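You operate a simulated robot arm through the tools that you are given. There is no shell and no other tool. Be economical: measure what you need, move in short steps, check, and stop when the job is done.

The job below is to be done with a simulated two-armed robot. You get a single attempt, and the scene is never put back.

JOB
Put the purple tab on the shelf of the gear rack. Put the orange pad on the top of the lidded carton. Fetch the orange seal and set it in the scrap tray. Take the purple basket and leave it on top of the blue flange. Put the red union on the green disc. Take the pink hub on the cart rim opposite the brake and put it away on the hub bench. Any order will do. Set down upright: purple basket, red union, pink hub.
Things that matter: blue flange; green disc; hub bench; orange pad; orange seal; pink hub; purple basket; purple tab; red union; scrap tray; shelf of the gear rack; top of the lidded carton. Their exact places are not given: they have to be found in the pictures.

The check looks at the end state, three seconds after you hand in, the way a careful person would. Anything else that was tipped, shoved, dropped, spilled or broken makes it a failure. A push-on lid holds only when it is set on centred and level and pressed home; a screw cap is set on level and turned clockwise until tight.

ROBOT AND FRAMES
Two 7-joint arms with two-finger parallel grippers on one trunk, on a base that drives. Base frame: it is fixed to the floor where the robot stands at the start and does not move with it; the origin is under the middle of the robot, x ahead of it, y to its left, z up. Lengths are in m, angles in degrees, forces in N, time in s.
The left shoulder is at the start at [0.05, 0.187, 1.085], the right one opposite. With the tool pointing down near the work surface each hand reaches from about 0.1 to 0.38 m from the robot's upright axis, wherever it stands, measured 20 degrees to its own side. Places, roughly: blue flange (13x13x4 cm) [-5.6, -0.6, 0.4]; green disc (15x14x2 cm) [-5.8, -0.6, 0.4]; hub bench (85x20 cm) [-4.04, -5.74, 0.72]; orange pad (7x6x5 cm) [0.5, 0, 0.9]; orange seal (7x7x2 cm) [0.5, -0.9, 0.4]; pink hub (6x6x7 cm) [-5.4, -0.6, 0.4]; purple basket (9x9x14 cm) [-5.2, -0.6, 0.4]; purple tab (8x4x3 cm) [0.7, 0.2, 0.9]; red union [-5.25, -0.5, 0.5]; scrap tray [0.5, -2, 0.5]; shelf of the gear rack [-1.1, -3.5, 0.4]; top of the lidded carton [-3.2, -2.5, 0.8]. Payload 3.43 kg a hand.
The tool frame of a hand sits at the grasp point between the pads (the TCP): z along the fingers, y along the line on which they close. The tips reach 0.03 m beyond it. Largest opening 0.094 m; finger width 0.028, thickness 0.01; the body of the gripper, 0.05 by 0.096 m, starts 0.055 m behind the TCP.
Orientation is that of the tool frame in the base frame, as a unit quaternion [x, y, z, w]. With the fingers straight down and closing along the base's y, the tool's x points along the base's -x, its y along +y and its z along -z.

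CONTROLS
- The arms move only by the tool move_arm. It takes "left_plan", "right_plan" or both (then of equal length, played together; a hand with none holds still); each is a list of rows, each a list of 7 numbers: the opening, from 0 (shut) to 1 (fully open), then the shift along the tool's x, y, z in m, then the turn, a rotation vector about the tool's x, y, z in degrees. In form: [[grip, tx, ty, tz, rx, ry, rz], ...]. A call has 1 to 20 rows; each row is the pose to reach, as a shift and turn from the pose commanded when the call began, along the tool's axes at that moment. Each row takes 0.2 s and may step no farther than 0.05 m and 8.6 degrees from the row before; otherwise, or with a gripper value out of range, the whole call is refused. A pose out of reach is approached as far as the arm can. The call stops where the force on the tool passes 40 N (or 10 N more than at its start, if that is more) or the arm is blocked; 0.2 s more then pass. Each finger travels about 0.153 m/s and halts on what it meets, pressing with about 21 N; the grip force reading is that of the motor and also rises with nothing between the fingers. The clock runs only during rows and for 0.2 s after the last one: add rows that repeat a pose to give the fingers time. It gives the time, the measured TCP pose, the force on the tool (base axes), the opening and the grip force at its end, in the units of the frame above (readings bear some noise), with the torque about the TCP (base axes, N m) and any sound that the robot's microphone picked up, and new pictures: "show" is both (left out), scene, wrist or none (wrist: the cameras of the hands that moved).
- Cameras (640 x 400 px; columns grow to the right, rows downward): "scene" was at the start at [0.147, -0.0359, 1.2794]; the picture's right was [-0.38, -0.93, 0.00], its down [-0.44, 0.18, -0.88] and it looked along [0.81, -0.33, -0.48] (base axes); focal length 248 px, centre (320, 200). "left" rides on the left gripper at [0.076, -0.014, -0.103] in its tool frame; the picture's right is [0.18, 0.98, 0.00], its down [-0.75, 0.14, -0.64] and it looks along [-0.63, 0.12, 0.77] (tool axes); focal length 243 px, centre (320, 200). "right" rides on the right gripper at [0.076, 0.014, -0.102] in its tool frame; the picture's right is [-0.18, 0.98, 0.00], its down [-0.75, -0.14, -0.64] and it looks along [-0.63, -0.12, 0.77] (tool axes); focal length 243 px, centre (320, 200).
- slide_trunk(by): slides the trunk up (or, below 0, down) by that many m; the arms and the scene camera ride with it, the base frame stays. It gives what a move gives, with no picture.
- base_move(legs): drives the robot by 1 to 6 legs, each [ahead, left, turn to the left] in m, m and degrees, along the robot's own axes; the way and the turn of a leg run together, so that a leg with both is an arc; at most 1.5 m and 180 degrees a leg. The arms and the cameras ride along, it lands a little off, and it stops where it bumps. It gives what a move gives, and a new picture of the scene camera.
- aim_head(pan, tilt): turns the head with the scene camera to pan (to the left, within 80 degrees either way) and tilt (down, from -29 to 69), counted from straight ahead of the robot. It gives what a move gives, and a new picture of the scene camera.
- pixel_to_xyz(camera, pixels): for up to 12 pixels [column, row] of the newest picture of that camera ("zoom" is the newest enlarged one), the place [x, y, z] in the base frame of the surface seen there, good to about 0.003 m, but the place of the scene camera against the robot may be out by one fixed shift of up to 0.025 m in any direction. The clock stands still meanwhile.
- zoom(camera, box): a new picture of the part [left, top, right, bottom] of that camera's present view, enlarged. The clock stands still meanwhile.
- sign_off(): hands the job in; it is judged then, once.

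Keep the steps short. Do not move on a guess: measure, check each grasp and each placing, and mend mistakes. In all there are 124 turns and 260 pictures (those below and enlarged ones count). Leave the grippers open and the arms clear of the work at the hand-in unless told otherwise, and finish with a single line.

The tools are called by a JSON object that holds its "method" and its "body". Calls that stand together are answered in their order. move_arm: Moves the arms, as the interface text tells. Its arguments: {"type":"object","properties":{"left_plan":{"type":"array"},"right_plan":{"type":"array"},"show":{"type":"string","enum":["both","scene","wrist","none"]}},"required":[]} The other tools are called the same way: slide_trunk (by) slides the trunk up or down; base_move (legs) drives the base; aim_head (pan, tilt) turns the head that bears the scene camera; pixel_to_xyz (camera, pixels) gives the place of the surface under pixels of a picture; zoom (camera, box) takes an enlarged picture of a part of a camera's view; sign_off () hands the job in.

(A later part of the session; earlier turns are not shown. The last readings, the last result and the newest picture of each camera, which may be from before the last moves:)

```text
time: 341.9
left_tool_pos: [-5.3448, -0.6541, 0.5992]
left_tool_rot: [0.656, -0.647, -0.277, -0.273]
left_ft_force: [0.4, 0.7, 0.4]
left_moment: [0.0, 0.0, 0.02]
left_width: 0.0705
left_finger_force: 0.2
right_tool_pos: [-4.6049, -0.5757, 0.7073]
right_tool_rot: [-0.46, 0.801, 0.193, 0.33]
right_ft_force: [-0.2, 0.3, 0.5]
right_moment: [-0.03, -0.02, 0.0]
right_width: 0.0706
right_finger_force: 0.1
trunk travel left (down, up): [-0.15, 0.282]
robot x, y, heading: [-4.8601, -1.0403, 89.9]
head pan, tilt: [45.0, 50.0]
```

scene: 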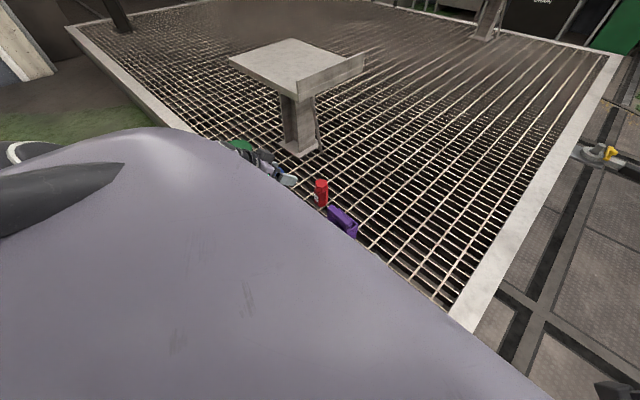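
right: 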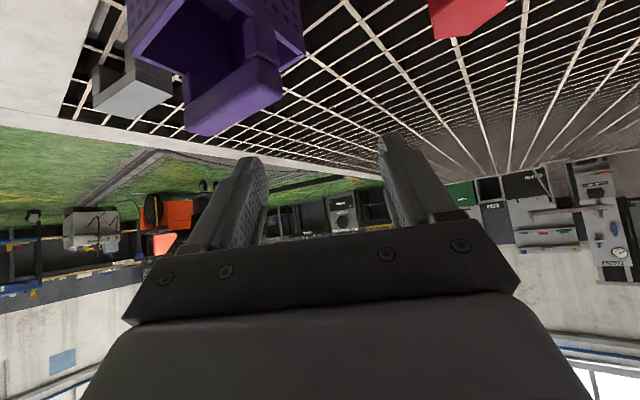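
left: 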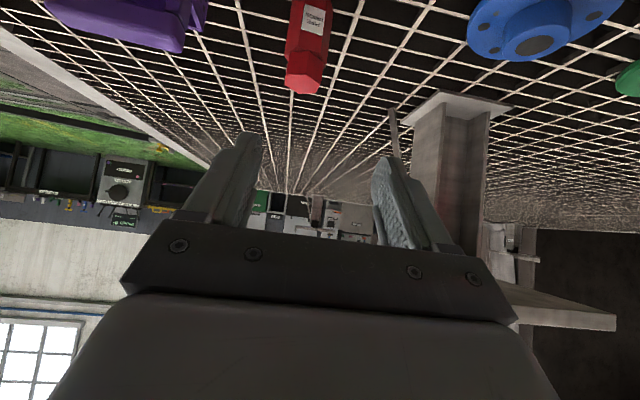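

It went exactly as commanded. Now advance to the union and close.

{"method": "move_arm", "body": {"left_plan": [[0.75, 0.006, -0.007, 0.045, 0, 0, 0], [0.75, 0.012, -0.014, 0.09, 0, 0, 0], [0.75, 0.018, -0.014, 0.135, 0, 0, 0], [0.75, 0.024, -0.014, 0.18, 0, 0, 0], [0.75, 0.027, -0.014, 0.2136, 0, 0, 0], [0.75, 0.027, -0.014, 0.2136, 0, 0, 0], [0.2, 0.027, -0.014, 0.2136, 0, 0, 0], [0.2, 0.027, -0.014, 0.2136, 0, 0, 0], [0.2, 0.027, -0.014, 0.2136, 0, 0, 0]], "show": "wrist"}}

```text
time: 343.9
left_tool_pos: [-5.3333, -0.5195, 0.4289]
left_tool_rot: [0.656, -0.648, -0.277, -0.271]
left_ft_force: [-0.1, 2.0, -0.9]
left_moment: [0.13, -0.1, 0.05]
left_width: 0.0499
left_finger_force: 20.8
right_tool_pos: [-4.6066, -0.5759, 0.7064]
right_tool_rot: [-0.46, 0.802, 0.192, 0.329]
right_ft_force: [-0.2, 0.2, 0.9]
right_moment: [-0.03, -0.03, -0.03]
right_width: 0.0704
right_finger_force: 0.1
trunk travel left (down, up): [-0.15, 0.282]
robot x, y, heading: [-4.8613, -1.0424, 89.8]
head pan, tilt: [45.0, 50.0]
```

left: 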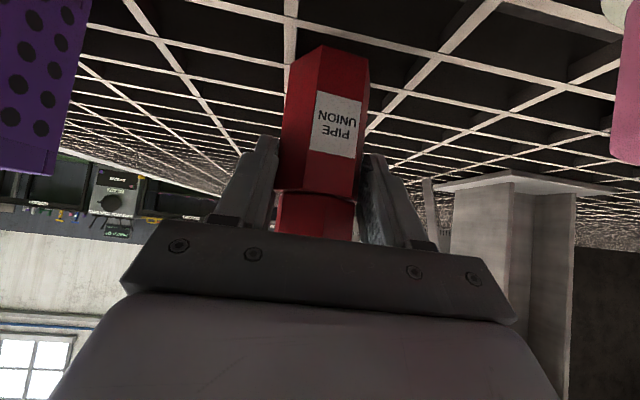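

Union gripped (width 0.050). Lift 13 cm, draw back to the disc's line, then strafe left to the disc.

{"method": "move_arm", "body": {"left_plan": [[0.2, -0.014, 0, -0.014, 0, 0, 0], [0.2, -0.045, 0, -0.045, 0, 0, 0], [0.2, -0.075, 0, -0.073, 0, 0, 0], [0.2, -0.093, 0, -0.0906, 0, 0, 0], [0.2, -0.07, 0, -0.115, 0, 0, 0], [0.2, -0.045, 0, -0.1396, 0, 0, 0]], "show": "wrist"}}

{"method": "base_move", "body": {"legs": [[0, 0.47, 0]]}}

{"method": "move_arm", "body": {"left_plan": [[0.2, 0, 0, 0, 0, 0, 0]], "show": "wrist"}}

```text
time: 345.3
left_tool_pos: [-5.3334, -0.5836, 0.561]
left_tool_rot: [0.655, -0.648, -0.276, -0.273]
left_ft_force: [0.2, 1.0, -4.5]
left_moment: [-0.03, 0.02, -0.03]
left_width: 0.05
left_finger_force: 21.0
right_tool_pos: [-4.6051, -0.5751, 0.7061]
right_tool_rot: [-0.46, 0.802, 0.192, 0.33]
right_ft_force: [-0.6, -0.7, -0.1]
right_moment: [-0.01, -0.01, 0.0]
right_width: 0.0706
right_finger_force: 0.0
trunk travel left (down, up): [-0.15, 0.282]
robot x, y, heading: [-4.8571, -1.0437, 90.0]
head pan, tilt: [45.0, 50.0]
```

left: 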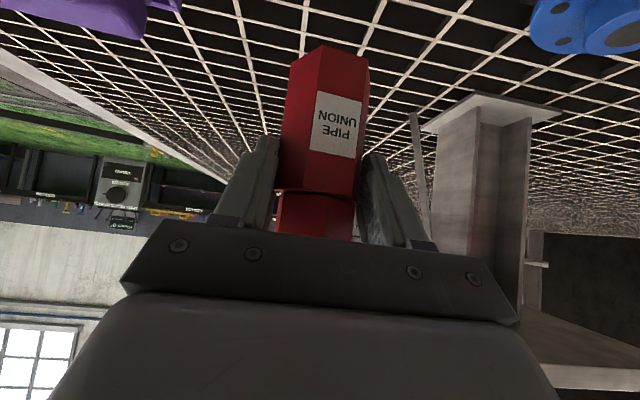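

```text
time: 348.1
left_tool_pos: [-5.8105, -0.595, 0.5599]
left_tool_rot: [0.66, -0.643, -0.279, -0.271]
left_ft_force: [-0.6, 0.1, -3.6]
left_moment: [-0.07, 0.01, 0.02]
left_width: 0.0497
left_finger_force: 21.0
right_tool_pos: [-5.0831, -0.5764, 0.7073]
right_tool_rot: [-0.466, 0.798, 0.194, 0.328]
right_ft_force: [-0.9, 0.2, 0.1]
right_moment: [-0.05, 0.01, 0.01]
right_width: 0.0706
right_finger_force: 0.1
trunk travel left (down, up): [-0.15, 0.282]
robot x, y, heading: [-5.3237, -1.0461, 91.0]
head pan, tilt: [45.0, 50.0]
```

scene: 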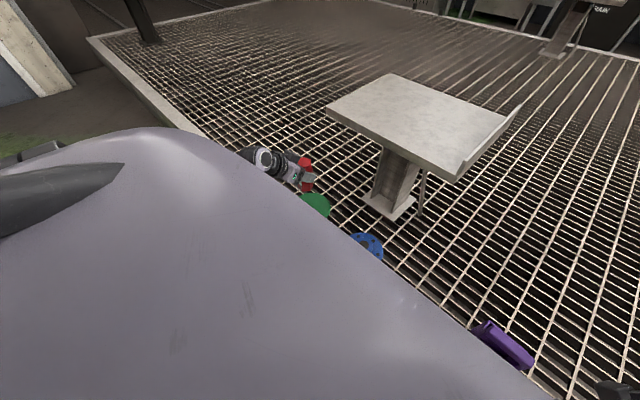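

```text
time: 348.5
left_tool_pos: [-5.8101, -0.5951, 0.5592]
left_tool_rot: [0.661, -0.643, -0.277, -0.269]
left_ft_force: [-0.9, 0.5, -5.2]
left_moment: [-0.03, 0.0, 0.0]
left_width: 0.05
left_finger_force: 20.8
right_tool_pos: [-5.0833, -0.5754, 0.7055]
right_tool_rot: [-0.466, 0.798, 0.195, 0.329]
right_ft_force: [0.2, 0.2, 0.4]
right_moment: [-0.04, 0.0, -0.04]
right_width: 0.0704
right_finger_force: 0.0
trunk travel left (down, up): [-0.15, 0.282]
robot x, y, heading: [-5.3297, -1.0394, 90.7]
head pan, tilt: [45.0, 50.0]
```

left: 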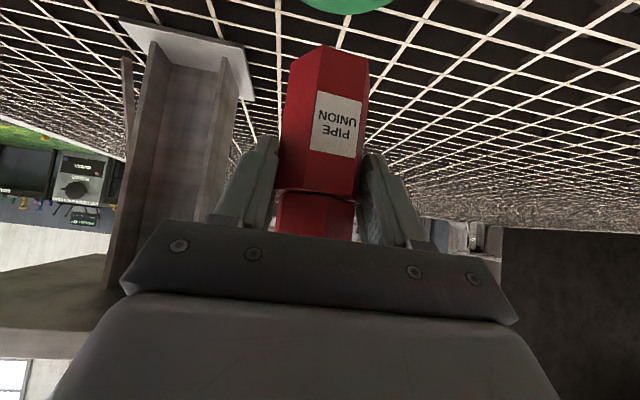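

The disc (centre about -5.802, -0.578) is right under the union. Lower it to touch, release, and withdraw along the fingers.

{"method": "move_arm", "body": {"left_plan": [[0.2, 0.028, -0.008, 0.031, 0, 0, 0], [0.2, 0.056, -0.008, 0.06, 0, 0, 0], [0.2, 0.072, -0.008, 0.079, 0, 0, 0], [0.2, 0.0762, -0.008, 0.0827, 0, 0, 0], [0.2, 0.0762, -0.008, 0.0827, 0, 0, 0], [0.72, 0.0762, -0.008, 0.0827, 0, 0, 0], [0.72, 0.0762, -0.008, 0.0827, 0, 0, 0], [0.72, 0.0762, -0.008, 0.05, 0, 0, 0], [0.72, 0.075, -0.008, 0.005, 0, 0, 0], [0.72, 0.06, -0.008, -0.04, 0, 0, 0], [0.72, 0.04, -0.008, -0.08, 0, 0, 0]], "show": "wrist"}}

```text
time: 350.9
left_tool_pos: [-5.798, -0.6812, 0.5913]
left_tool_rot: [0.661, -0.641, -0.28, -0.27]
left_ft_force: [0.0, 0.4, -0.4]
left_moment: [0.0, -0.02, 0.01]
left_width: 0.0678
left_finger_force: 0.1
right_tool_pos: [-5.0815, -0.5761, 0.706]
right_tool_rot: [-0.466, 0.798, 0.195, 0.328]
right_ft_force: [0.2, 0.0, 0.0]
right_moment: [0.0, 0.0, 0.0]
right_width: 0.0706
right_finger_force: 0.1
trunk travel left (down, up): [-0.15, 0.282]
robot x, y, heading: [-5.3266, -1.0396, 90.7]
head pan, tilt: [45.0, 50.0]
```

left: 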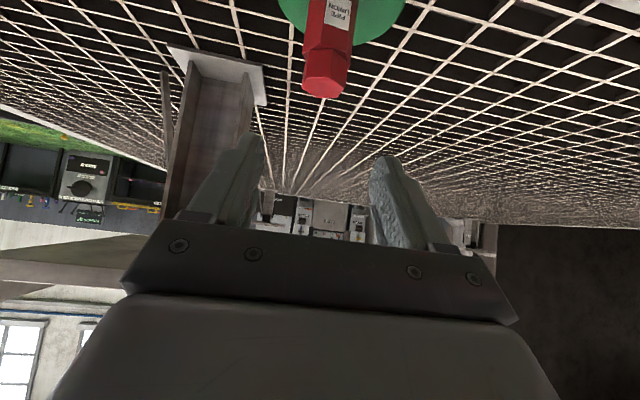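

Union is upright on the disc. Now strafe right to the basket and measure its handle.

{"method": "base_move", "body": {"legs": [[0, -0.62, -0.8]]}}

{"method": "move_arm", "body": {"left_plan": [[1, 0, 0, -0.02, 0, 0, 0]], "show": "wrist"}}

{"method": "zoom", "body": {"camera": "left", "box": [200, 0, 440, 150]}}

{"method": "pixel_to_xyz", "body": {"camera": "left", "pixels": [[320, 60], [320, 75], [290, 75], [350, 75], [280, 60], [360, 60], [300, 40], [340, 40], [320, 20], [310, 90]]}}

```text
time: 354.4
left_tool_pos: [-5.1653, -0.6668, 0.5908]
left_tool_rot: [0.656, -0.647, -0.278, -0.272]
left_ft_force: [0.0, 0.4, 0.2]
left_moment: [-0.01, -0.03, 0.0]
left_width: 0.0677
left_finger_force: 0.0
right_tool_pos: [-4.4483, -0.5745, 0.7063]
right_tool_rot: [-0.459, 0.802, 0.192, 0.33]
right_ft_force: [-0.1, 0.3, -0.7]
right_moment: [-0.01, 0.01, 0.02]
right_width: 0.0704
right_finger_force: 0.0
trunk travel left (down, up): [-0.15, 0.282]
robot x, y, heading: [-4.6995, -1.0382, 90.2]
head pan, tilt: [45.0, 50.0]
```

scene: 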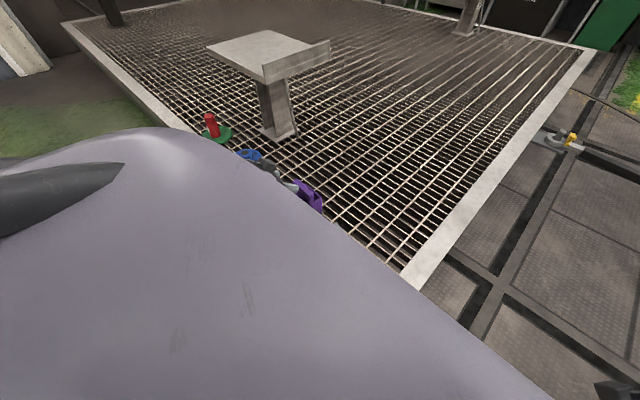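

```text
time: 354.8
left_tool_pos: [-5.165, -0.6826, 0.6052]
left_tool_rot: [0.655, -0.647, -0.278, -0.272]
left_ft_force: [0.3, 0.3, 0.4]
left_moment: [-0.01, 0.0, -0.02]
left_width: 0.094
left_finger_force: 0.0
right_tool_pos: [-4.4474, -0.5753, 0.7074]
right_tool_rot: [-0.459, 0.803, 0.191, 0.33]
right_ft_force: [0.4, 0.4, -0.8]
right_moment: [0.0, -0.01, 0.01]
right_width: 0.0707
right_finger_force: 0.0
trunk travel left (down, up): [-0.15, 0.282]
robot x, y, heading: [-4.699, -1.0351, 89.8]
head pan, tilt: [45.0, 50.0]
```

left: 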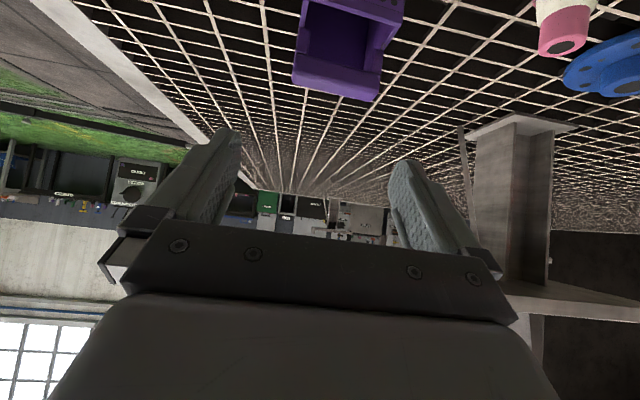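

```text
2.67 times, centred on (320, 75) of left
```

zoom: 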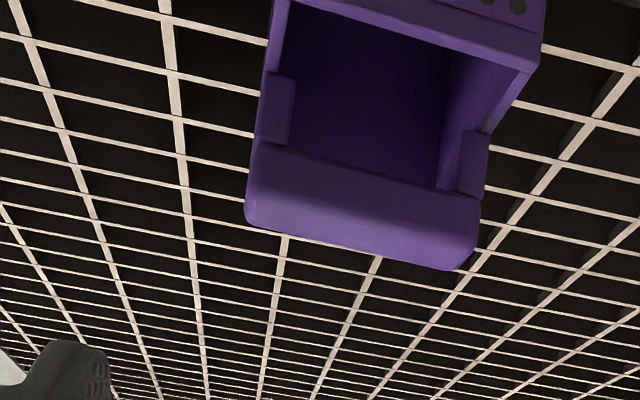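

```text
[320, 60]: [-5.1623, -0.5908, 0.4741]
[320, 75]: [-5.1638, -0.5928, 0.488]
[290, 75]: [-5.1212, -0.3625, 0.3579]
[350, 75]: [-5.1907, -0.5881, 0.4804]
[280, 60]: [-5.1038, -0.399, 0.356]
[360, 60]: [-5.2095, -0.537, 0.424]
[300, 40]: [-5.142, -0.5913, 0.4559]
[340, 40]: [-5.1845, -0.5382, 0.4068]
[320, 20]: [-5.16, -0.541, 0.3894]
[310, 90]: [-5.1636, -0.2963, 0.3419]
```

The handle bar is about 8.0 cm long (x -5.139 to -5.219, z up to 0.491), yawed about 5°. It fits between the fully open fingers with 7 mm each side. I'll align and advance to just short of it.

{"method": "move_arm", "body": {"left_plan": [[1, 0.004, 0.007, 0.035, 1.6, 0, 1.6], [1, 0.009, 0.0135, 0.075, 3.3, 0, 3.3], [1, 0.012, 0.0135, 0.105, 3.3, 0, 3.3], [1, 0.012, 0.0135, 0.105, 3.3, 0, 3.3]], "show": "wrist"}}

{"method": "pixel_to_xyz", "body": {"camera": "left", "pixels": [[265, 110], [280, 115], [320, 120], [360, 125], [385, 130], [395, 135], [275, 130], [390, 120], [255, 115], [405, 130]]}}

```text
time: 355.8
left_tool_pos: [-5.1797, -0.6121, 0.5241]
left_tool_rot: [-0.629, 0.674, 0.266, 0.283]
left_ft_force: [-0.8, -0.8, -0.6]
left_moment: [-0.01, -0.02, -0.01]
left_width: 0.0941
left_finger_force: 0.1
right_tool_pos: [-4.4479, -0.5744, 0.7065]
right_tool_rot: [-0.46, 0.802, 0.192, 0.33]
right_ft_force: [1.3, 0.1, 0.3]
right_moment: [-0.02, -0.01, 0.03]
right_width: 0.0706
right_finger_force: 0.2
trunk travel left (down, up): [-0.15, 0.282]
robot x, y, heading: [-4.7042, -1.0374, 89.9]
head pan, tilt: [45.0, 50.0]
```

left: 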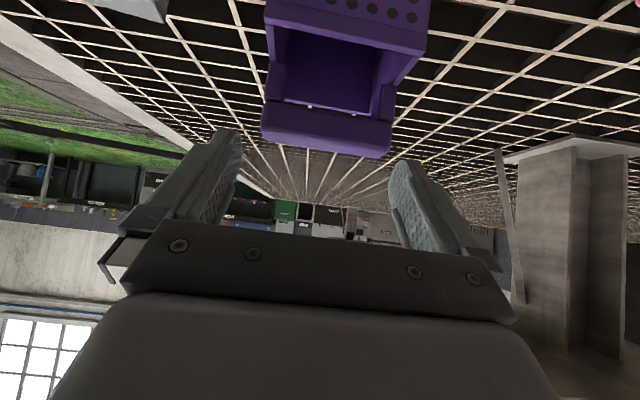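

```text
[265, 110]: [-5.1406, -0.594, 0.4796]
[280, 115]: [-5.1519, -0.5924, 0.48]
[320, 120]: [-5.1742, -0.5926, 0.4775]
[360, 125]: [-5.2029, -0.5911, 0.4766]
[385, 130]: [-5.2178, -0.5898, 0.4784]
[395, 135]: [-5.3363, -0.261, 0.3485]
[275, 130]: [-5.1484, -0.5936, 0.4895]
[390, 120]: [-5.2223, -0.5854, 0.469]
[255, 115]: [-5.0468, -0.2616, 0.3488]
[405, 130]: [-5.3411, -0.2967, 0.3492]
```

Bar spans x -5.139 to -5.2205, centre -5.180, and the hand is centred to 1 mm. Final advance, then close.

{"method": "move_arm", "body": {"left_plan": [[1, 0.004, 0.001, 0.02, 0, 0, 0], [1, 0.0075, 0.002, 0.04, 0, 0, 0], [1, 0.0089, 0.0022, 0.0476, 0, 0, 0], [1, 0.0089, 0.0022, 0.0476, 0, 0, 0], [0.5, 0.0089, 0.0022, 0.0476, 0, 0, 0], [0.5, 0.0089, 0.0022, 0.0476, 0, 0, 0], [0.5, 0.0089, 0.0022, 0.0476, 0, 0, 0]], "show": "wrist"}}

```text
time: 357.4
left_tool_pos: [-5.1793, -0.5865, 0.4836]
left_tool_rot: [-0.629, 0.674, 0.267, 0.282]
left_ft_force: [0.1, -0.6, -1.0]
left_moment: [0.01, 0.03, -0.01]
left_width: 0.0472
left_finger_force: 0.1
right_tool_pos: [-4.4479, -0.5746, 0.7053]
right_tool_rot: [-0.46, 0.802, 0.192, 0.33]
right_ft_force: [-0.2, -0.2, 0.4]
right_moment: [0.0, 0.03, -0.02]
right_width: 0.0705
right_finger_force: 0.0
trunk travel left (down, up): [-0.15, 0.282]
robot x, y, heading: [-4.7032, -1.038, 89.7]
head pan, tilt: [45.0, 50.0]
```

left: 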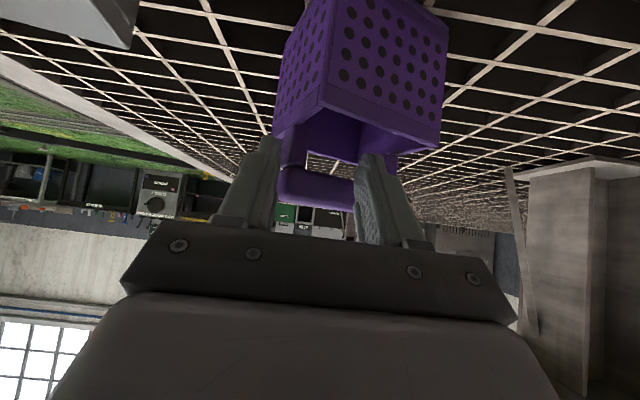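

The fingers passed the bar without gripping (width 0.047, no force), and the basket appears to have turned. I'll open carefully, back straight out, and look.

{"method": "move_arm", "body": {"left_plan": [[1, 0, 0, 0, 0, 0, 0], [1, 0, 0, 0, 0, 0, 0], [1, -0.0, 0, -0.04, 0, 0, 0], [1, -0.005, 0, -0.08, 0, 0, 0], [1, -0.01, 0, -0.12, 0, 0, 0]], "show": "wrist"}}

{"method": "zoom", "body": {"camera": "left", "box": [220, 0, 460, 150]}}

{"method": "pixel_to_xyz", "body": {"camera": "left", "pixels": [[300, 70], [320, 75], [340, 80], [360, 70], [320, 50], [340, 40], [300, 40], [320, 90], [350, 95], [370, 85], [280, 60], [380, 60]]}}

```text
time: 358.6
left_tool_pos: [-5.1851, -0.6648, 0.5747]
left_tool_rot: [-0.629, 0.674, 0.265, 0.282]
left_ft_force: [-0.2, 0.7, 1.4]
left_moment: [0.0, 0.0, 0.03]
left_width: 0.0938
left_finger_force: 0.1
right_tool_pos: [-4.4485, -0.5751, 0.7076]
right_tool_rot: [-0.46, 0.802, 0.192, 0.33]
right_ft_force: [-0.2, 0.0, 0.2]
right_moment: [-0.01, 0.01, 0.02]
right_width: 0.0706
right_finger_force: 0.0
trunk travel left (down, up): [-0.15, 0.282]
robot x, y, heading: [-4.7016, -1.0396, 89.9]
head pan, tilt: [45.0, 50.0]
```

left: 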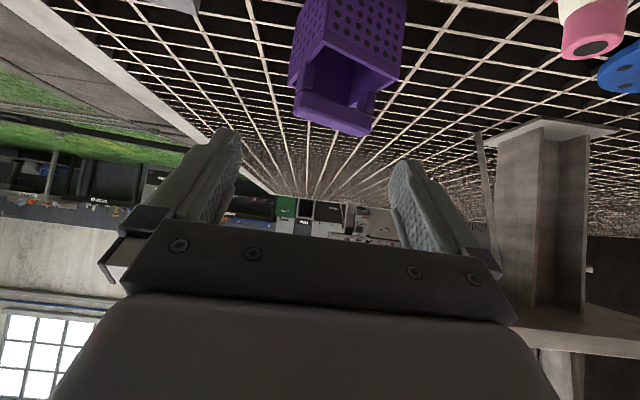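

```text
2.67 times, centred on (340, 75) of left
```

zoom: 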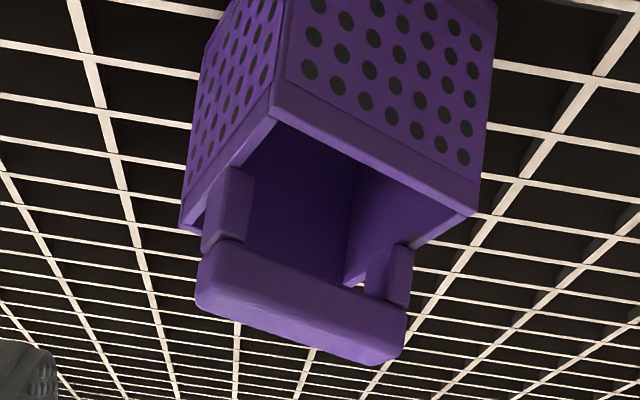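

```text
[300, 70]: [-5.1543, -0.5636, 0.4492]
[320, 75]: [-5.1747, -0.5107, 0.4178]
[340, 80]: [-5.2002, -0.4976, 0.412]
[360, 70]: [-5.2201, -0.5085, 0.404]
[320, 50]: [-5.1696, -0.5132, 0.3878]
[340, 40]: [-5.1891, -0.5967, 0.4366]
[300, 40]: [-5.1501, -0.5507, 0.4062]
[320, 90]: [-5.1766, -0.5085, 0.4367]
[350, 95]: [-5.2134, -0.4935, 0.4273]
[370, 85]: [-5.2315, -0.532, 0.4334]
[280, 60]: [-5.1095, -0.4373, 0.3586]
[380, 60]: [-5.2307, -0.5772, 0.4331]
```

The basket is still upright, just turned and shifted about 2 cm. I'll measure the bar and rim corners in its new pose.

{"method": "pixel_to_xyz", "body": {"camera": "left", "pixels": [[298, 103], [315, 108], [335, 113], [355, 119], [368, 124], [323, 41], [394, 78], [290, 82], [358, 58], [306, 60], [304, 85], [368, 105]]}}

```text
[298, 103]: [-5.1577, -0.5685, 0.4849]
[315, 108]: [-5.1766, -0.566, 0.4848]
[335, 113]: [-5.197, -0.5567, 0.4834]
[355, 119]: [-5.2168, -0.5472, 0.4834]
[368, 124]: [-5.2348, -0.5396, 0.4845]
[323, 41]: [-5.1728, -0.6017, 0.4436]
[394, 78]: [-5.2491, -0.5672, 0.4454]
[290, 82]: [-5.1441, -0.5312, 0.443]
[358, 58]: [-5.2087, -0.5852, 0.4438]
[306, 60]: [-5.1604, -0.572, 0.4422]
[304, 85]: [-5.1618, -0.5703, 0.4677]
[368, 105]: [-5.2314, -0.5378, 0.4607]
```

The bar is thin front-to-back (about 1.2 cm) and runs at 158°, with its centre about (-5.194, -0.550). The best grip is a vertical hand turned so the fingers pinch the bar's thickness at its middle, right over the basket's weight. I'll raise, rotate and hover there.

{"method": "move_arm", "body": {"left_plan": [[0.7, -0.027, 0, -0.026, 0, 0, 0], [0.7, -0.0535, 0, -0.0525, 0, 0, 0], [0.7, -0.061, 0.0015, -0.045, -2.6, 3.6, -6.2], [0.7, -0.068, 0.003, -0.038, -5.2, 7.1, -12.3], [0.7, -0.075, 0.0046, -0.03, -7.7, 10.7, -18.5], [0.7, -0.083, 0.006, -0.023, -10.3, 14.3, -24.7], [0.7, -0.09, 0.0076, -0.015, -12.9, 17.9, -30.9], [0.7, -0.097, 0.009, -0.008, -15.5, 21.4, -37], [0.7, -0.104, 0.0107, -0.001, -18.1, 25, -43.2], [0.7, -0.112, 0.0122, 0.007, -20.7, 28.6, -49.4], [0.7, -0.119, 0.0137, 0.014, -23.2, 32.2, -55.6], [0.7, -0.126, 0.0153, 0.022, -25.8, 35.7, -61.7], [0.7, -0.1334, 0.0168, 0.029, -28.4, 39.3, -67.9], [0.7, -0.107, 0.0168, 0.055, -28.4, 39.3, -67.9], [0.7, -0.0799, 0.0168, 0.0815, -28.4, 39.3, -67.9], [0.7, -0.0799, 0.0168, 0.0815, -28.4, 39.3, -67.9]], "show": "wrist"}}

```text
time: 362.0
left_tool_pos: [-5.1902, -0.5519, 0.5733]
left_tool_rot: [0.982, -0.19, -0.002, -0.001]
left_ft_force: [0.2, 1.1, 0.3]
left_moment: [-0.01, -0.01, 0.03]
left_width: 0.0661
left_finger_force: 0.2
right_tool_pos: [-4.4481, -0.5754, 0.706]
right_tool_rot: [-0.46, 0.802, 0.192, 0.329]
right_ft_force: [-0.4, 0.7, -0.7]
right_moment: [0.03, -0.02, 0.01]
right_width: 0.0703
right_finger_force: 0.1
trunk travel left (down, up): [-0.15, 0.282]
robot x, y, heading: [-4.704, -1.039, 90.0]
head pan, tilt: [45.0, 50.0]
```

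left: 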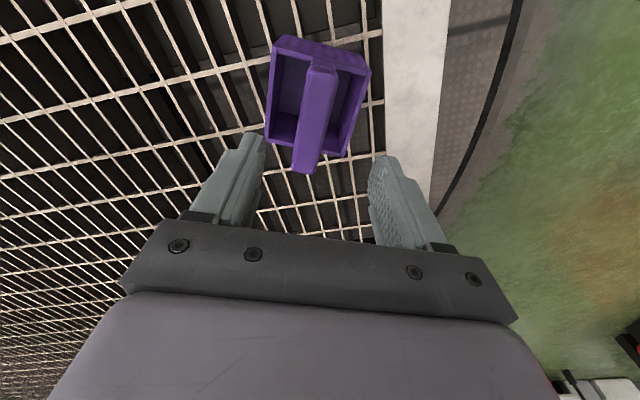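

Perfect alignment: the bar is between the fingers. Descend 8 cm, close, lift 14 cm, then strafe left to above the flange (centre about -5.567, -0.572).

{"method": "move_arm", "body": {"left_plan": [[0.7, 0, 0, 0.04, 0, 0, 0], [0.7, 0, 0, 0.07, 0, 0, 0], [0.7, 0, 0, 0.081, 0, 0, 0], [0.7, 0, 0, 0.081, 0, 0, 0], [0, 0, 0, 0.081, 0, 0, 0], [0, 0, 0, 0.081, 0, 0, 0], [0, 0, 0, 0.081, 0, 0, 0], [0, 0, 0, 0.081, 0, 0, 0], [0, 0, 0, 0.06, 0, 0, 0], [0, 0, 0, 0.02, 0, 0, 0], [0, 0, 0, -0.02, 0, 0, 0], [0, 0, 0, -0.06, 0, 0, 0]], "show": "wrist"}}

{"method": "base_move", "body": {"legs": [[-0.02, 0.372, 0]]}}

{"method": "aim_head", "body": {"pan": 35, "tilt": 45}}

{"method": "move_arm", "body": {"left_plan": [[0, 0, 0, -0.06, 0, 0, 0]], "show": "none"}}

```text
time: 364.6
left_tool_pos: [-5.1957, -0.5496, 0.6311]
left_tool_rot: [0.982, -0.191, -0.001, -0.001]
left_ft_force: [0.5, 0.0, -3.2]
left_moment: [0.0, -0.01, 0.0]
left_width: 0.0283
left_finger_force: 21.2
right_tool_pos: [-4.4496, -0.5749, 0.7064]
right_tool_rot: [-0.46, 0.802, 0.192, 0.33]
right_ft_force: [0.7, 0.9, -0.3]
right_moment: [0.04, 0.0, 0.05]
right_width: 0.0706
right_finger_force: 0.1
trunk travel left (down, up): [-0.15, 0.282]
robot x, y, heading: [-4.7021, -1.0375, 90.0]
head pan, tilt: [45.0, 50.0]
```

left: 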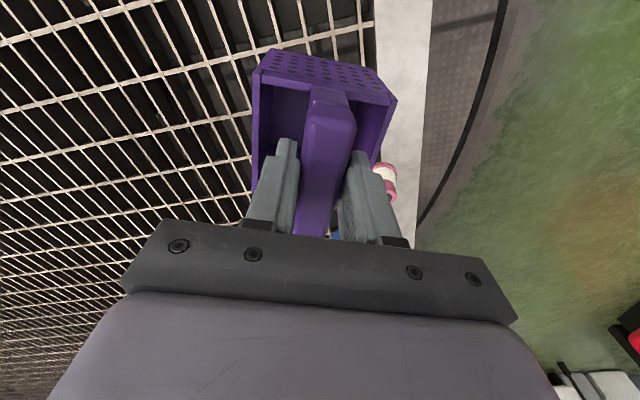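

```text
time: 367.1
left_tool_pos: [-5.5769, -0.5665, 0.631]
left_tool_rot: [0.981, -0.193, 0.0, -0.001]
left_ft_force: [0.0, -0.5, -2.6]
left_moment: [0.01, 0.02, 0.01]
left_width: 0.0283
left_finger_force: 21.5
right_tool_pos: [-4.8301, -0.595, 0.7063]
right_tool_rot: [-0.457, 0.803, 0.191, 0.331]
right_ft_force: [0.2, -0.6, 0.2]
right_moment: [-0.01, 0.0, 0.03]
right_width: 0.0706
right_finger_force: 0.0
trunk travel left (down, up): [-0.15, 0.282]
robot x, y, heading: [-5.0855, -1.0559, 89.5]
head pan, tilt: [45.0, 50.0]
```

scene: 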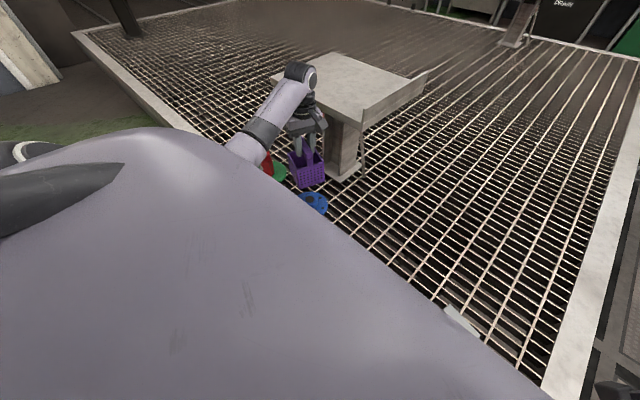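

```text
time: 367.8
left_tool_pos: [-5.5779, -0.5669, 0.631]
left_tool_rot: [0.981, -0.193, -0.001, -0.001]
left_ft_force: [0.7, -0.2, -2.8]
left_moment: [-0.02, 0.0, 0.01]
left_width: 0.0286
left_finger_force: 21.0
right_tool_pos: [-4.8312, -0.5955, 0.7068]
right_tool_rot: [-0.458, 0.803, 0.191, 0.33]
right_ft_force: [0.0, -0.2, 0.2]
right_moment: [0.05, 0.0, -0.03]
right_width: 0.0706
right_finger_force: 0.1
trunk travel left (down, up): [-0.15, 0.282]
robot x, y, heading: [-5.0912, -1.0585, 89.8]
head pan, tilt: [35.0, 45.0]
```

scene: 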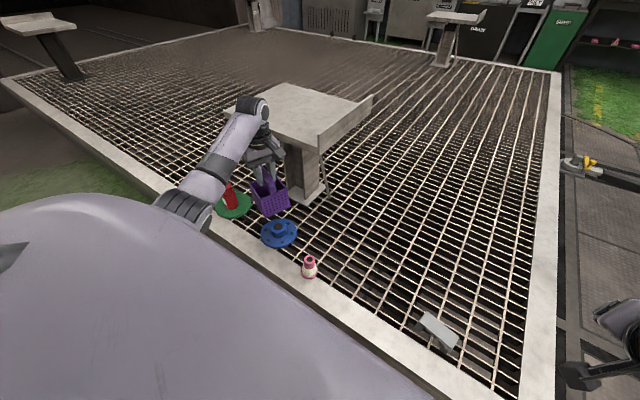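

```text
refused: row 1 steps farther than a row can; nothing moved
```

The basket is held by the middle of its bar. Fine-shift 12 mm, lower onto the flange boss (z≈0.400), release, rise, and check.

{"method": "move_arm", "body": {"left_plan": [[0, 0.0122, -0.0018, 0.0, 0, 0, 0], [0, 0.0122, -0.0018, 0.04, 0, 0, 0], [0, 0.0122, -0.0018, 0.075, 0, 0, 0], [0, 0.0122, -0.0018, 0.09, 0, 0, 0], [0, 0.0122, -0.0018, 0.095, 0, 0, 0], [0, 0.0122, -0.0018, 0.095, 0, 0, 0], [0.6, 0.0122, -0.0018, 0.095, 0, 0, 0], [0.6, 0.0122, -0.0018, 0.095, 0, 0, 0], [0.6, 0.0122, -0.0018, 0.095, 0, 0, 0], [0.6, 0.0122, -0.0018, 0.06, 0, 0, 0], [0.6, 0.0122, -0.0018, 0.02, 0, 0, 0], [0.6, 0.0122, -0.0018, -0.02, 0, 0, 0]], "show": "both"}}

{"method": "pixel_to_xyz", "body": {"camera": "scene", "pixels": [[309, 257], [309, 262], [309, 268], [304, 268], [315, 268], [309, 276]]}}

{"method": "zoom", "body": {"camera": "scene", "box": [200, 140, 360, 290]}}

```text
time: 370.4
left_tool_pos: [-5.5644, -0.5705, 0.6516]
left_tool_rot: [0.981, -0.194, -0.002, -0.001]
left_ft_force: [-0.1, 0.7, -0.5]
left_moment: [0.01, 0.04, -0.05]
left_width: 0.0565
left_finger_force: 0.0
right_tool_pos: [-4.8307, -0.5953, 0.7076]
right_tool_rot: [-0.457, 0.803, 0.191, 0.331]
right_ft_force: [0.2, -0.2, -0.5]
right_moment: [0.02, -0.01, 0.01]
right_width: 0.0703
right_finger_force: 0.1
trunk travel left (down, up): [-0.15, 0.282]
robot x, y, heading: [-5.0887, -1.0594, 89.9]
head pan, tilt: [35.0, 45.0]
```

scene: 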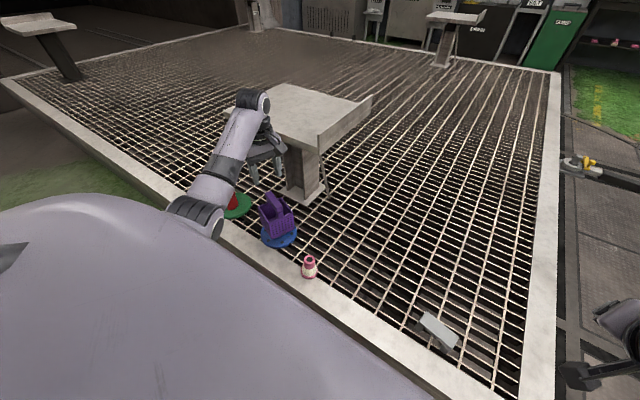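
left: 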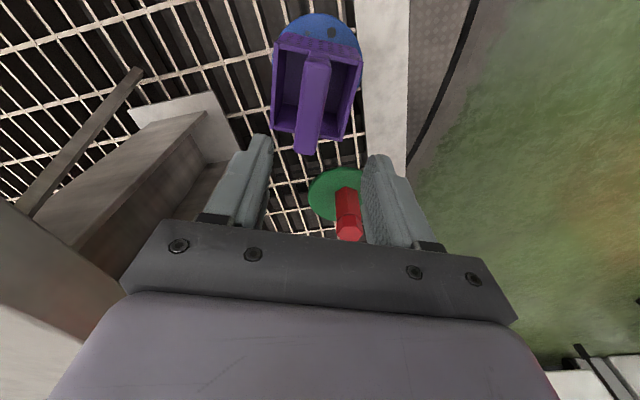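

```text
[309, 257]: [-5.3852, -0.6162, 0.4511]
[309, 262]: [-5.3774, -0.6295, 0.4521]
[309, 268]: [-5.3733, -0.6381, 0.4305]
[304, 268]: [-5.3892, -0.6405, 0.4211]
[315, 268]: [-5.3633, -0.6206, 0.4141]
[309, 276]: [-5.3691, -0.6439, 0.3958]
```

```text
2.67 times, centred on (280, 215) of scene
```

zoom: 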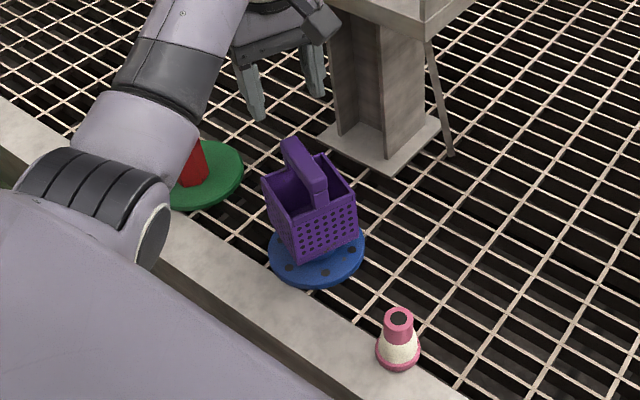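

The basket stands on the flange boss. I'll check its rim level from the left camera, then move the base so the left hand is above the pink hub (about -5.377, -0.627).

{"method": "pixel_to_xyz", "body": {"camera": "left", "pixels": [[282, 37], [356, 60], [274, 126], [342, 133], [317, 62], [306, 140], [348, 222], [335, 185]]}}

{"method": "base_move", "body": {"legs": [[-0.057, -0.187, 0]]}}

{"method": "move_arm", "body": {"left_plan": [[0.8, 0, 0, 0.04, 0, 0, 0], [0.8, 0, 0, 0.08, 0, 0, 0], [0.8, 0, 0, 0.08, 0, 0, 0]], "show": "wrist"}}

{"method": "zoom", "body": {"camera": "left", "box": [220, 40, 420, 200]}}

```text
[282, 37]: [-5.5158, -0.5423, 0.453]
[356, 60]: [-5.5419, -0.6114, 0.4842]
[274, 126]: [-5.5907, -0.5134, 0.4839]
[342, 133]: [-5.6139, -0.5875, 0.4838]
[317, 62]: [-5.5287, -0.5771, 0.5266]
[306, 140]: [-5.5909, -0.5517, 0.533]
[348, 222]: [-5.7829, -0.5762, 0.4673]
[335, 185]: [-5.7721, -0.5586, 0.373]
```

```text
time: 371.9
left_tool_pos: [-5.3815, -0.6332, 0.651]
left_tool_rot: [0.981, -0.192, -0.002, -0.001]
left_ft_force: [1.0, -0.1, -0.7]
left_moment: [-0.01, 0.0, -0.04]
left_width: 0.0564
left_finger_force: 0.0
right_tool_pos: [-4.6465, -0.6547, 0.7076]
right_tool_rot: [-0.459, 0.802, 0.192, 0.331]
right_ft_force: [-0.1, 0.1, -1.1]
right_moment: [0.01, 0.02, -0.01]
right_width: 0.0707
right_finger_force: 0.0
trunk travel left (down, up): [-0.15, 0.282]
robot x, y, heading: [-4.9013, -1.1138, 89.8]
head pan, tilt: [35.0, 45.0]
```

scene: 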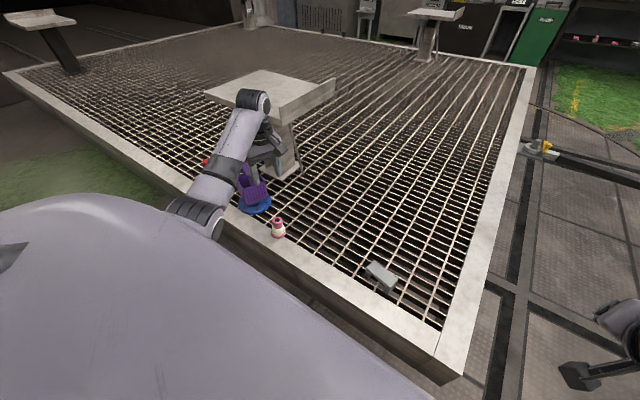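

```text
time: 372.8
left_tool_pos: [-5.3809, -0.6315, 0.5677]
left_tool_rot: [0.981, -0.192, 0.0, -0.001]
left_ft_force: [0.9, -0.1, -0.2]
left_moment: [-0.03, 0.0, 0.01]
left_width: 0.0752
left_finger_force: 0.0
right_tool_pos: [-4.6477, -0.6543, 0.7071]
right_tool_rot: [-0.46, 0.802, 0.193, 0.33]
right_ft_force: [-0.2, 0.3, 0.3]
right_moment: [0.01, -0.02, 0.02]
right_width: 0.0704
right_finger_force: 0.1
trunk travel left (down, up): [-0.15, 0.282]
robot x, y, heading: [-4.9022, -1.1192, 89.7]
head pan, tilt: [35.0, 45.0]
```

left: 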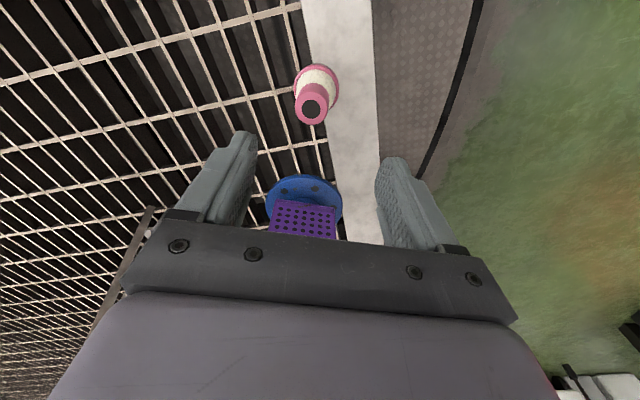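

```text
2.50 times, centred on (320, 120) of left
```

zoom: 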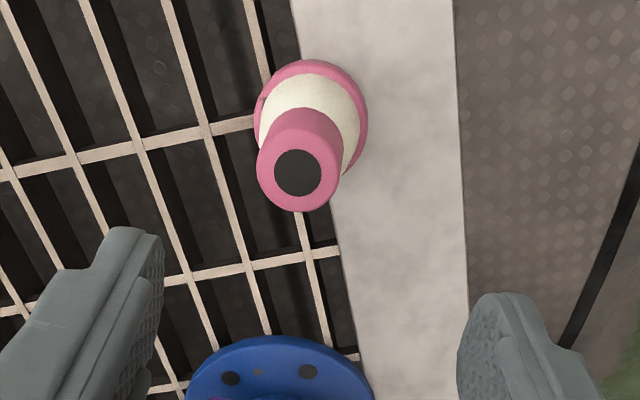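

Basket rim is level at z=0.484 (upright) and centred on the flange. From the image, the hub's top centre is at (-5.3865, -0.623). Shift, descend to grip its neck, lift, and raise the trunk.

{"method": "move_arm", "body": {"left_plan": [[0.8, -0.0084, -0.0058, 0.03, 0, 0, 0], [0.8, -0.0084, -0.0058, 0.075, 0, 0, 0], [0.8, -0.0084, -0.0058, 0.115, 0, 0, 0], [0.8, -0.0084, -0.0058, 0.1357, 0, 0, 0], [0.8, -0.0084, -0.0058, 0.1357, 0, 0, 0], [0, -0.0084, -0.0058, 0.1357, 0, 0, 0], [0, -0.0084, -0.0058, 0.1357, 0, 0, 0], [0, -0.0084, -0.0058, 0.1357, 0, 0, 0], [0, -0.0084, -0.0058, 0.1357, 0, 0, 0], [0, -0.0084, -0.0058, 0.1, 0, 0, 0], [0, -0.0084, -0.0058, 0.06, 0, 0, 0], [0, -0.0084, -0.0058, 0.015, 0, 0, 0], [0, -0.0084, -0.0058, -0.03, 0, 0, 0]], "show": "wrist"}}

{"method": "slide_trunk", "body": {"by": 0.28}}

```text
time: 375.6
left_tool_pos: [-5.3867, -0.6247, 0.6001]
left_tool_rot: [0.981, -0.192, 0.0, -0.001]
left_ft_force: [-0.4, 0.4, -4.5]
left_moment: [0.01, -0.02, 0.01]
left_width: 0.0328
left_finger_force: 21.2
right_tool_pos: [-4.6484, -0.6543, 0.7069]
right_tool_rot: [-0.459, 0.802, 0.192, 0.33]
right_ft_force: [1.1, 0.0, -0.6]
right_moment: [-0.03, 0.02, 0.02]
right_width: 0.0705
right_finger_force: 0.0
trunk travel left (down, up): [-0.15, 0.282]
robot x, y, heading: [-4.9051, -1.1187, 89.7]
head pan, tilt: [35.0, 45.0]
```

left: 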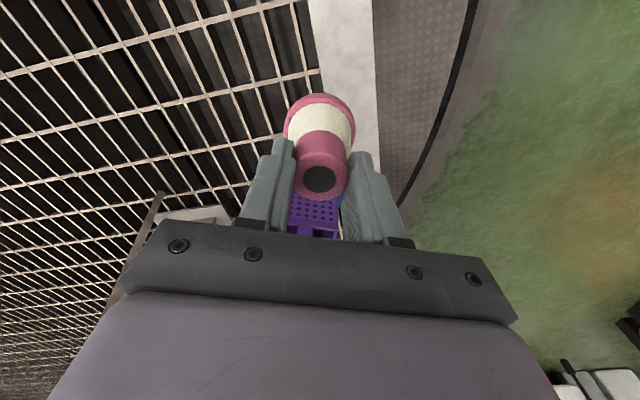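

```text
time: 378.4
left_tool_pos: [-5.3879, -0.6252, 0.8794]
left_tool_rot: [0.982, -0.191, 0.0, -0.001]
left_ft_force: [-0.1, -0.7, -3.7]
left_moment: [-0.02, -0.01, 0.01]
left_width: 0.0329
left_finger_force: 21.5
right_tool_pos: [-4.6478, -0.654, 0.9861]
right_tool_rot: [-0.459, 0.802, 0.192, 0.33]
right_ft_force: [0.5, -0.1, -0.1]
right_moment: [0.05, 0.01, 0.03]
right_width: 0.0707
right_finger_force: 0.1
trunk travel left (down, up): [-0.43, 0.002]
robot x, y, heading: [-4.9031, -1.1185, 90.1]
head pan, tilt: [35.0, 45.0]
```

Hub is firmly held (width 0.033). Now bring both arms to a narrow, high transport pose, and drive: strafe east along y≈-1.2, then reverse south down the corridor the way I came.

{"method": "move_arm", "body": {"left_plan": [[0, 0.0, 0, -0.045, 0, 0, 0], [0, 0.02, -0.0186, -0.08, 0, 0, 0], [0, 0.045, -0.0416, -0.105, 0, 0, 0], [0, 0.07, -0.0646, -0.13, 0, 0, 0], [0, 0.1, -0.092, -0.155, 0, 0, 0], [0, 0.13, -0.12, -0.18, 0, 0, 0], [0, 0.161, -0.1486, -0.2, 0, 0, 0], [0, 0.161, -0.1486, -0.2, 0, 0, 0]], "right_plan": [[0.5, -0.01, 0.009, -0.01, -1.6, 6.3, -4.1], [0.5, -0.02, 0.019, -0.02, -3.3, 12.6, -8.2], [0.5, -0.031, 0.028, -0.029, -5, 18.9, -12.4], [0.5, -0.042, 0.038, -0.039, -6.6, 25.1, -16.5], [0.5, -0.052, 0.047, -0.049, -8.3, 31.4, -20.6], [0.5, -0.062, 0.057, -0.058, -9.9, 37.7, -24.8], [0.5, -0.0727, 0.066, -0.068, -11.6, 44, -28.9], [0.5, -0.0727, 0.066, -0.068, -11.6, 44, -28.9]], "show": "none"}}

{"method": "base_move", "body": {"legs": [[0, -1.0, 0], [-0.12, -0.8, 0], [0, -1.16, 0], [-1.2, 0, 0]]}}

{"method": "aim_head", "body": {"pan": -50, "tilt": 25}}

```text
time: 380.2
left_tool_pos: [-5.1845, -0.548, 1.0822]
left_tool_rot: [0.981, -0.192, 0.0, -0.001]
left_ft_force: [-0.1, 1.2, -3.2]
left_moment: [0.02, -0.01, -0.01]
left_width: 0.0323
left_finger_force: 21.1
right_tool_pos: [-4.7025, -0.6211, 1.0842]
right_tool_rot: [0.708, -0.706, 0.001, 0.001]
right_ft_force: [0.2, 0.3, 0.0]
right_moment: [0.02, -0.02, 0.0]
right_width: 0.0472
right_finger_force: 0.1
trunk travel left (down, up): [-0.43, 0.002]
robot x, y, heading: [-4.8999, -1.1168, 89.9]
head pan, tilt: [35.0, 45.0]
```

```text
time: 400.4
left_tool_pos: [-2.2481, -1.8757, 1.0825]
left_tool_rot: [0.983, -0.183, -0.001, -0.001]
left_ft_force: [0.2, 0.3, -3.6]
left_moment: [-0.02, -0.02, -0.01]
left_width: 0.0323
left_finger_force: 21.6
right_tool_pos: [-1.7642, -1.9381, 1.085]
right_tool_rot: [0.714, -0.7, 0.001, 0.001]
right_ft_force: [0.6, -1.0, -0.3]
right_moment: [0.03, -0.01, -0.05]
right_width: 0.0468
right_finger_force: 0.1
trunk travel left (down, up): [-0.43, 0.002]
robot x, y, heading: [-1.956, -2.435, 90.8]
head pan, tilt: [35.0, 45.0]
```

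scene: 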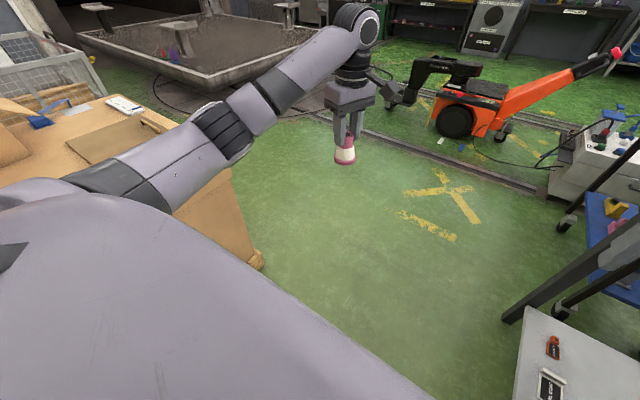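

```text
time: 402.0
left_tool_pos: [-2.248, -1.8735, 1.0812]
left_tool_rot: [0.983, -0.182, -0.001, -0.001]
left_ft_force: [0.1, -0.1, -3.4]
left_moment: [0.01, 0.0, 0.01]
left_width: 0.032
left_finger_force: 20.9
right_tool_pos: [-1.7641, -1.9384, 1.0836]
right_tool_rot: [0.713, -0.701, -0.001, 0.001]
right_ft_force: [0.5, -0.9, 0.4]
right_moment: [-0.02, -0.01, -0.01]
right_width: 0.0471
right_finger_force: 0.1
trunk travel left (down, up): [-0.43, 0.002]
robot x, y, heading: [-1.9527, -2.4421, 90.6]
head pan, tilt: [-50.0, 25.0]
```

scene: 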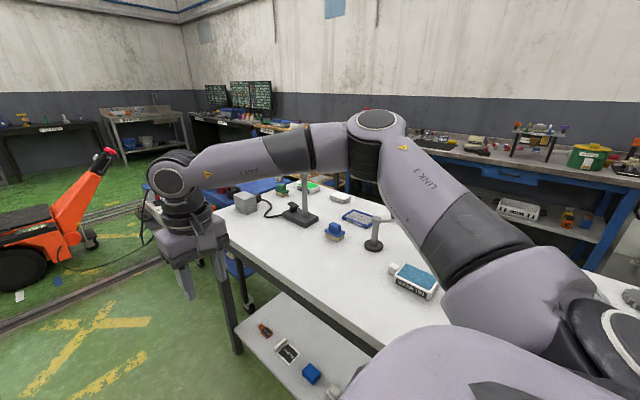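

All held well. I'll reverse on to y≈-3.25 and measure the right elbow against the board.

{"method": "base_move", "body": {"legs": [[0, 0, -0.7], [-0.8, 0, 0]]}}

{"method": "pixel_to_xyz", "body": {"camera": "scene", "pixels": [[375, 120], [400, 130], [360, 160], [400, 165], [430, 150], [340, 140]]}}

```text
time: 406.7
left_tool_pos: [-2.2403, -2.6802, 1.0808]
left_tool_rot: [0.984, -0.18, 0.0, 0.0]
left_ft_force: [0.5, 0.0, -4.2]
left_moment: [0.0, -0.03, 0.01]
left_width: 0.032
left_finger_force: 20.5
right_tool_pos: [-1.7549, -2.741, 1.084]
right_tool_rot: [0.716, -0.698, -0.001, 0.0]
right_ft_force: [-1.0, -0.7, -0.2]
right_moment: [0.02, 0.02, 0.02]
right_width: 0.0466
right_finger_force: 0.0
trunk travel left (down, up): [-0.43, 0.002]
robot x, y, heading: [-1.9426, -3.2452, 91.4]
head pan, tilt: [-50.0, 25.0]
```

scene: 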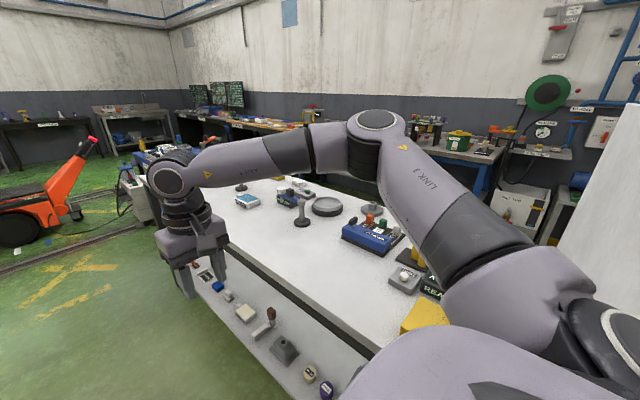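

```text
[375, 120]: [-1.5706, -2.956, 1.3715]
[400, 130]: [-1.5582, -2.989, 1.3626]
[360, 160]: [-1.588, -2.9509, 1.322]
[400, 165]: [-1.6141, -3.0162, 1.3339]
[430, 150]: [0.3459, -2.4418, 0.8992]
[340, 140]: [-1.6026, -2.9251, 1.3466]
```

With the base shifted 0.16 m left the elbow clears the board by about 12 cm. Shift, reverse past the rack to y≈-5.05, turn to face west, and look for the hub bench.

{"method": "base_move", "body": {"legs": [[-0.02, 0, -1.4], [0, 0.16, 0], [-1.3, 0, 0], [-0.47, 0, 0], [0, 0, 90]]}}

{"method": "aim_head", "body": {"pan": 15, "tilt": 25}}

{"method": "zoom", "body": {"camera": "scene", "box": [160, 60, 480, 260]}}

```text
time: 421.1
left_tool_pos: [-2.6257, -5.381, 1.0813]
left_tool_rot: [0.814, 0.58, -0.002, 0.0]
left_ft_force: [0.4, -0.5, -3.7]
left_moment: [0.0, 0.02, 0.02]
left_width: 0.032
left_finger_force: 21.6
right_tool_pos: [-2.5776, -4.8953, 1.0838]
right_tool_rot: [1.0, 0.026, -0.001, 0.001]
right_ft_force: [0.6, -0.4, -0.4]
right_moment: [-0.01, -0.01, 0.02]
right_width: 0.0468
right_finger_force: 0.0
trunk travel left (down, up): [-0.43, 0.002]
robot x, y, heading: [-2.0699, -5.0696, -176.9]
head pan, tilt: [-50.0, 25.0]
```

scene: 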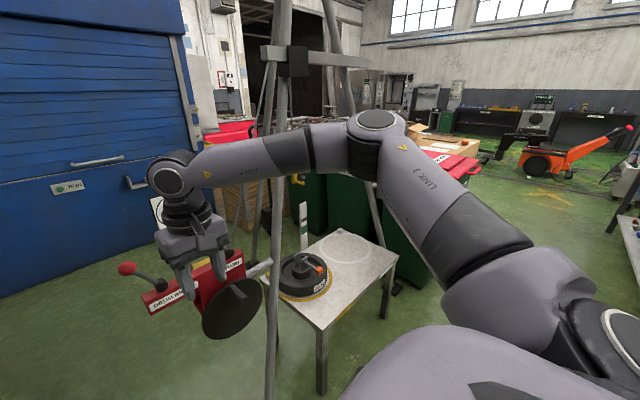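

```text
time: 422.4
left_tool_pos: [-2.6259, -5.3813, 1.0805]
left_tool_rot: [0.815, 0.58, -0.002, 0.0]
left_ft_force: [-0.9, 0.3, -2.6]
left_moment: [-0.01, 0.03, 0.02]
left_width: 0.032
left_finger_force: 21.2
right_tool_pos: [-2.5785, -4.8958, 1.0846]
right_tool_rot: [1.0, 0.026, 0.001, 0.001]
right_ft_force: [-0.3, 0.5, -0.7]
right_moment: [0.0, 0.03, 0.0]
right_width: 0.0472
right_finger_force: 0.0
trunk travel left (down, up): [-0.43, 0.002]
robot x, y, heading: [-2.071, -5.0692, -177.1]
head pan, tilt: [15.0, 25.0]
```

scene: 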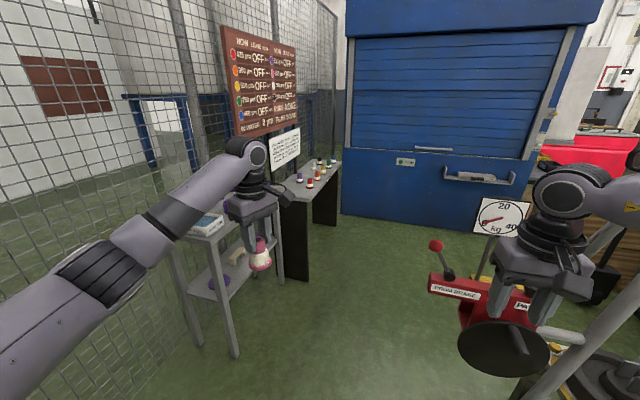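

```text
2.00 times, centred on (320, 160) of scene
```

zoom: 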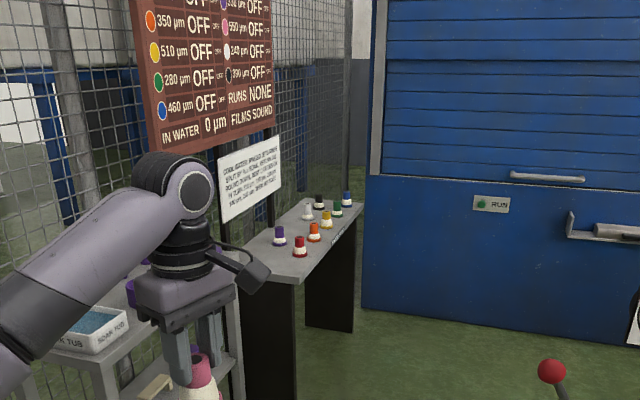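

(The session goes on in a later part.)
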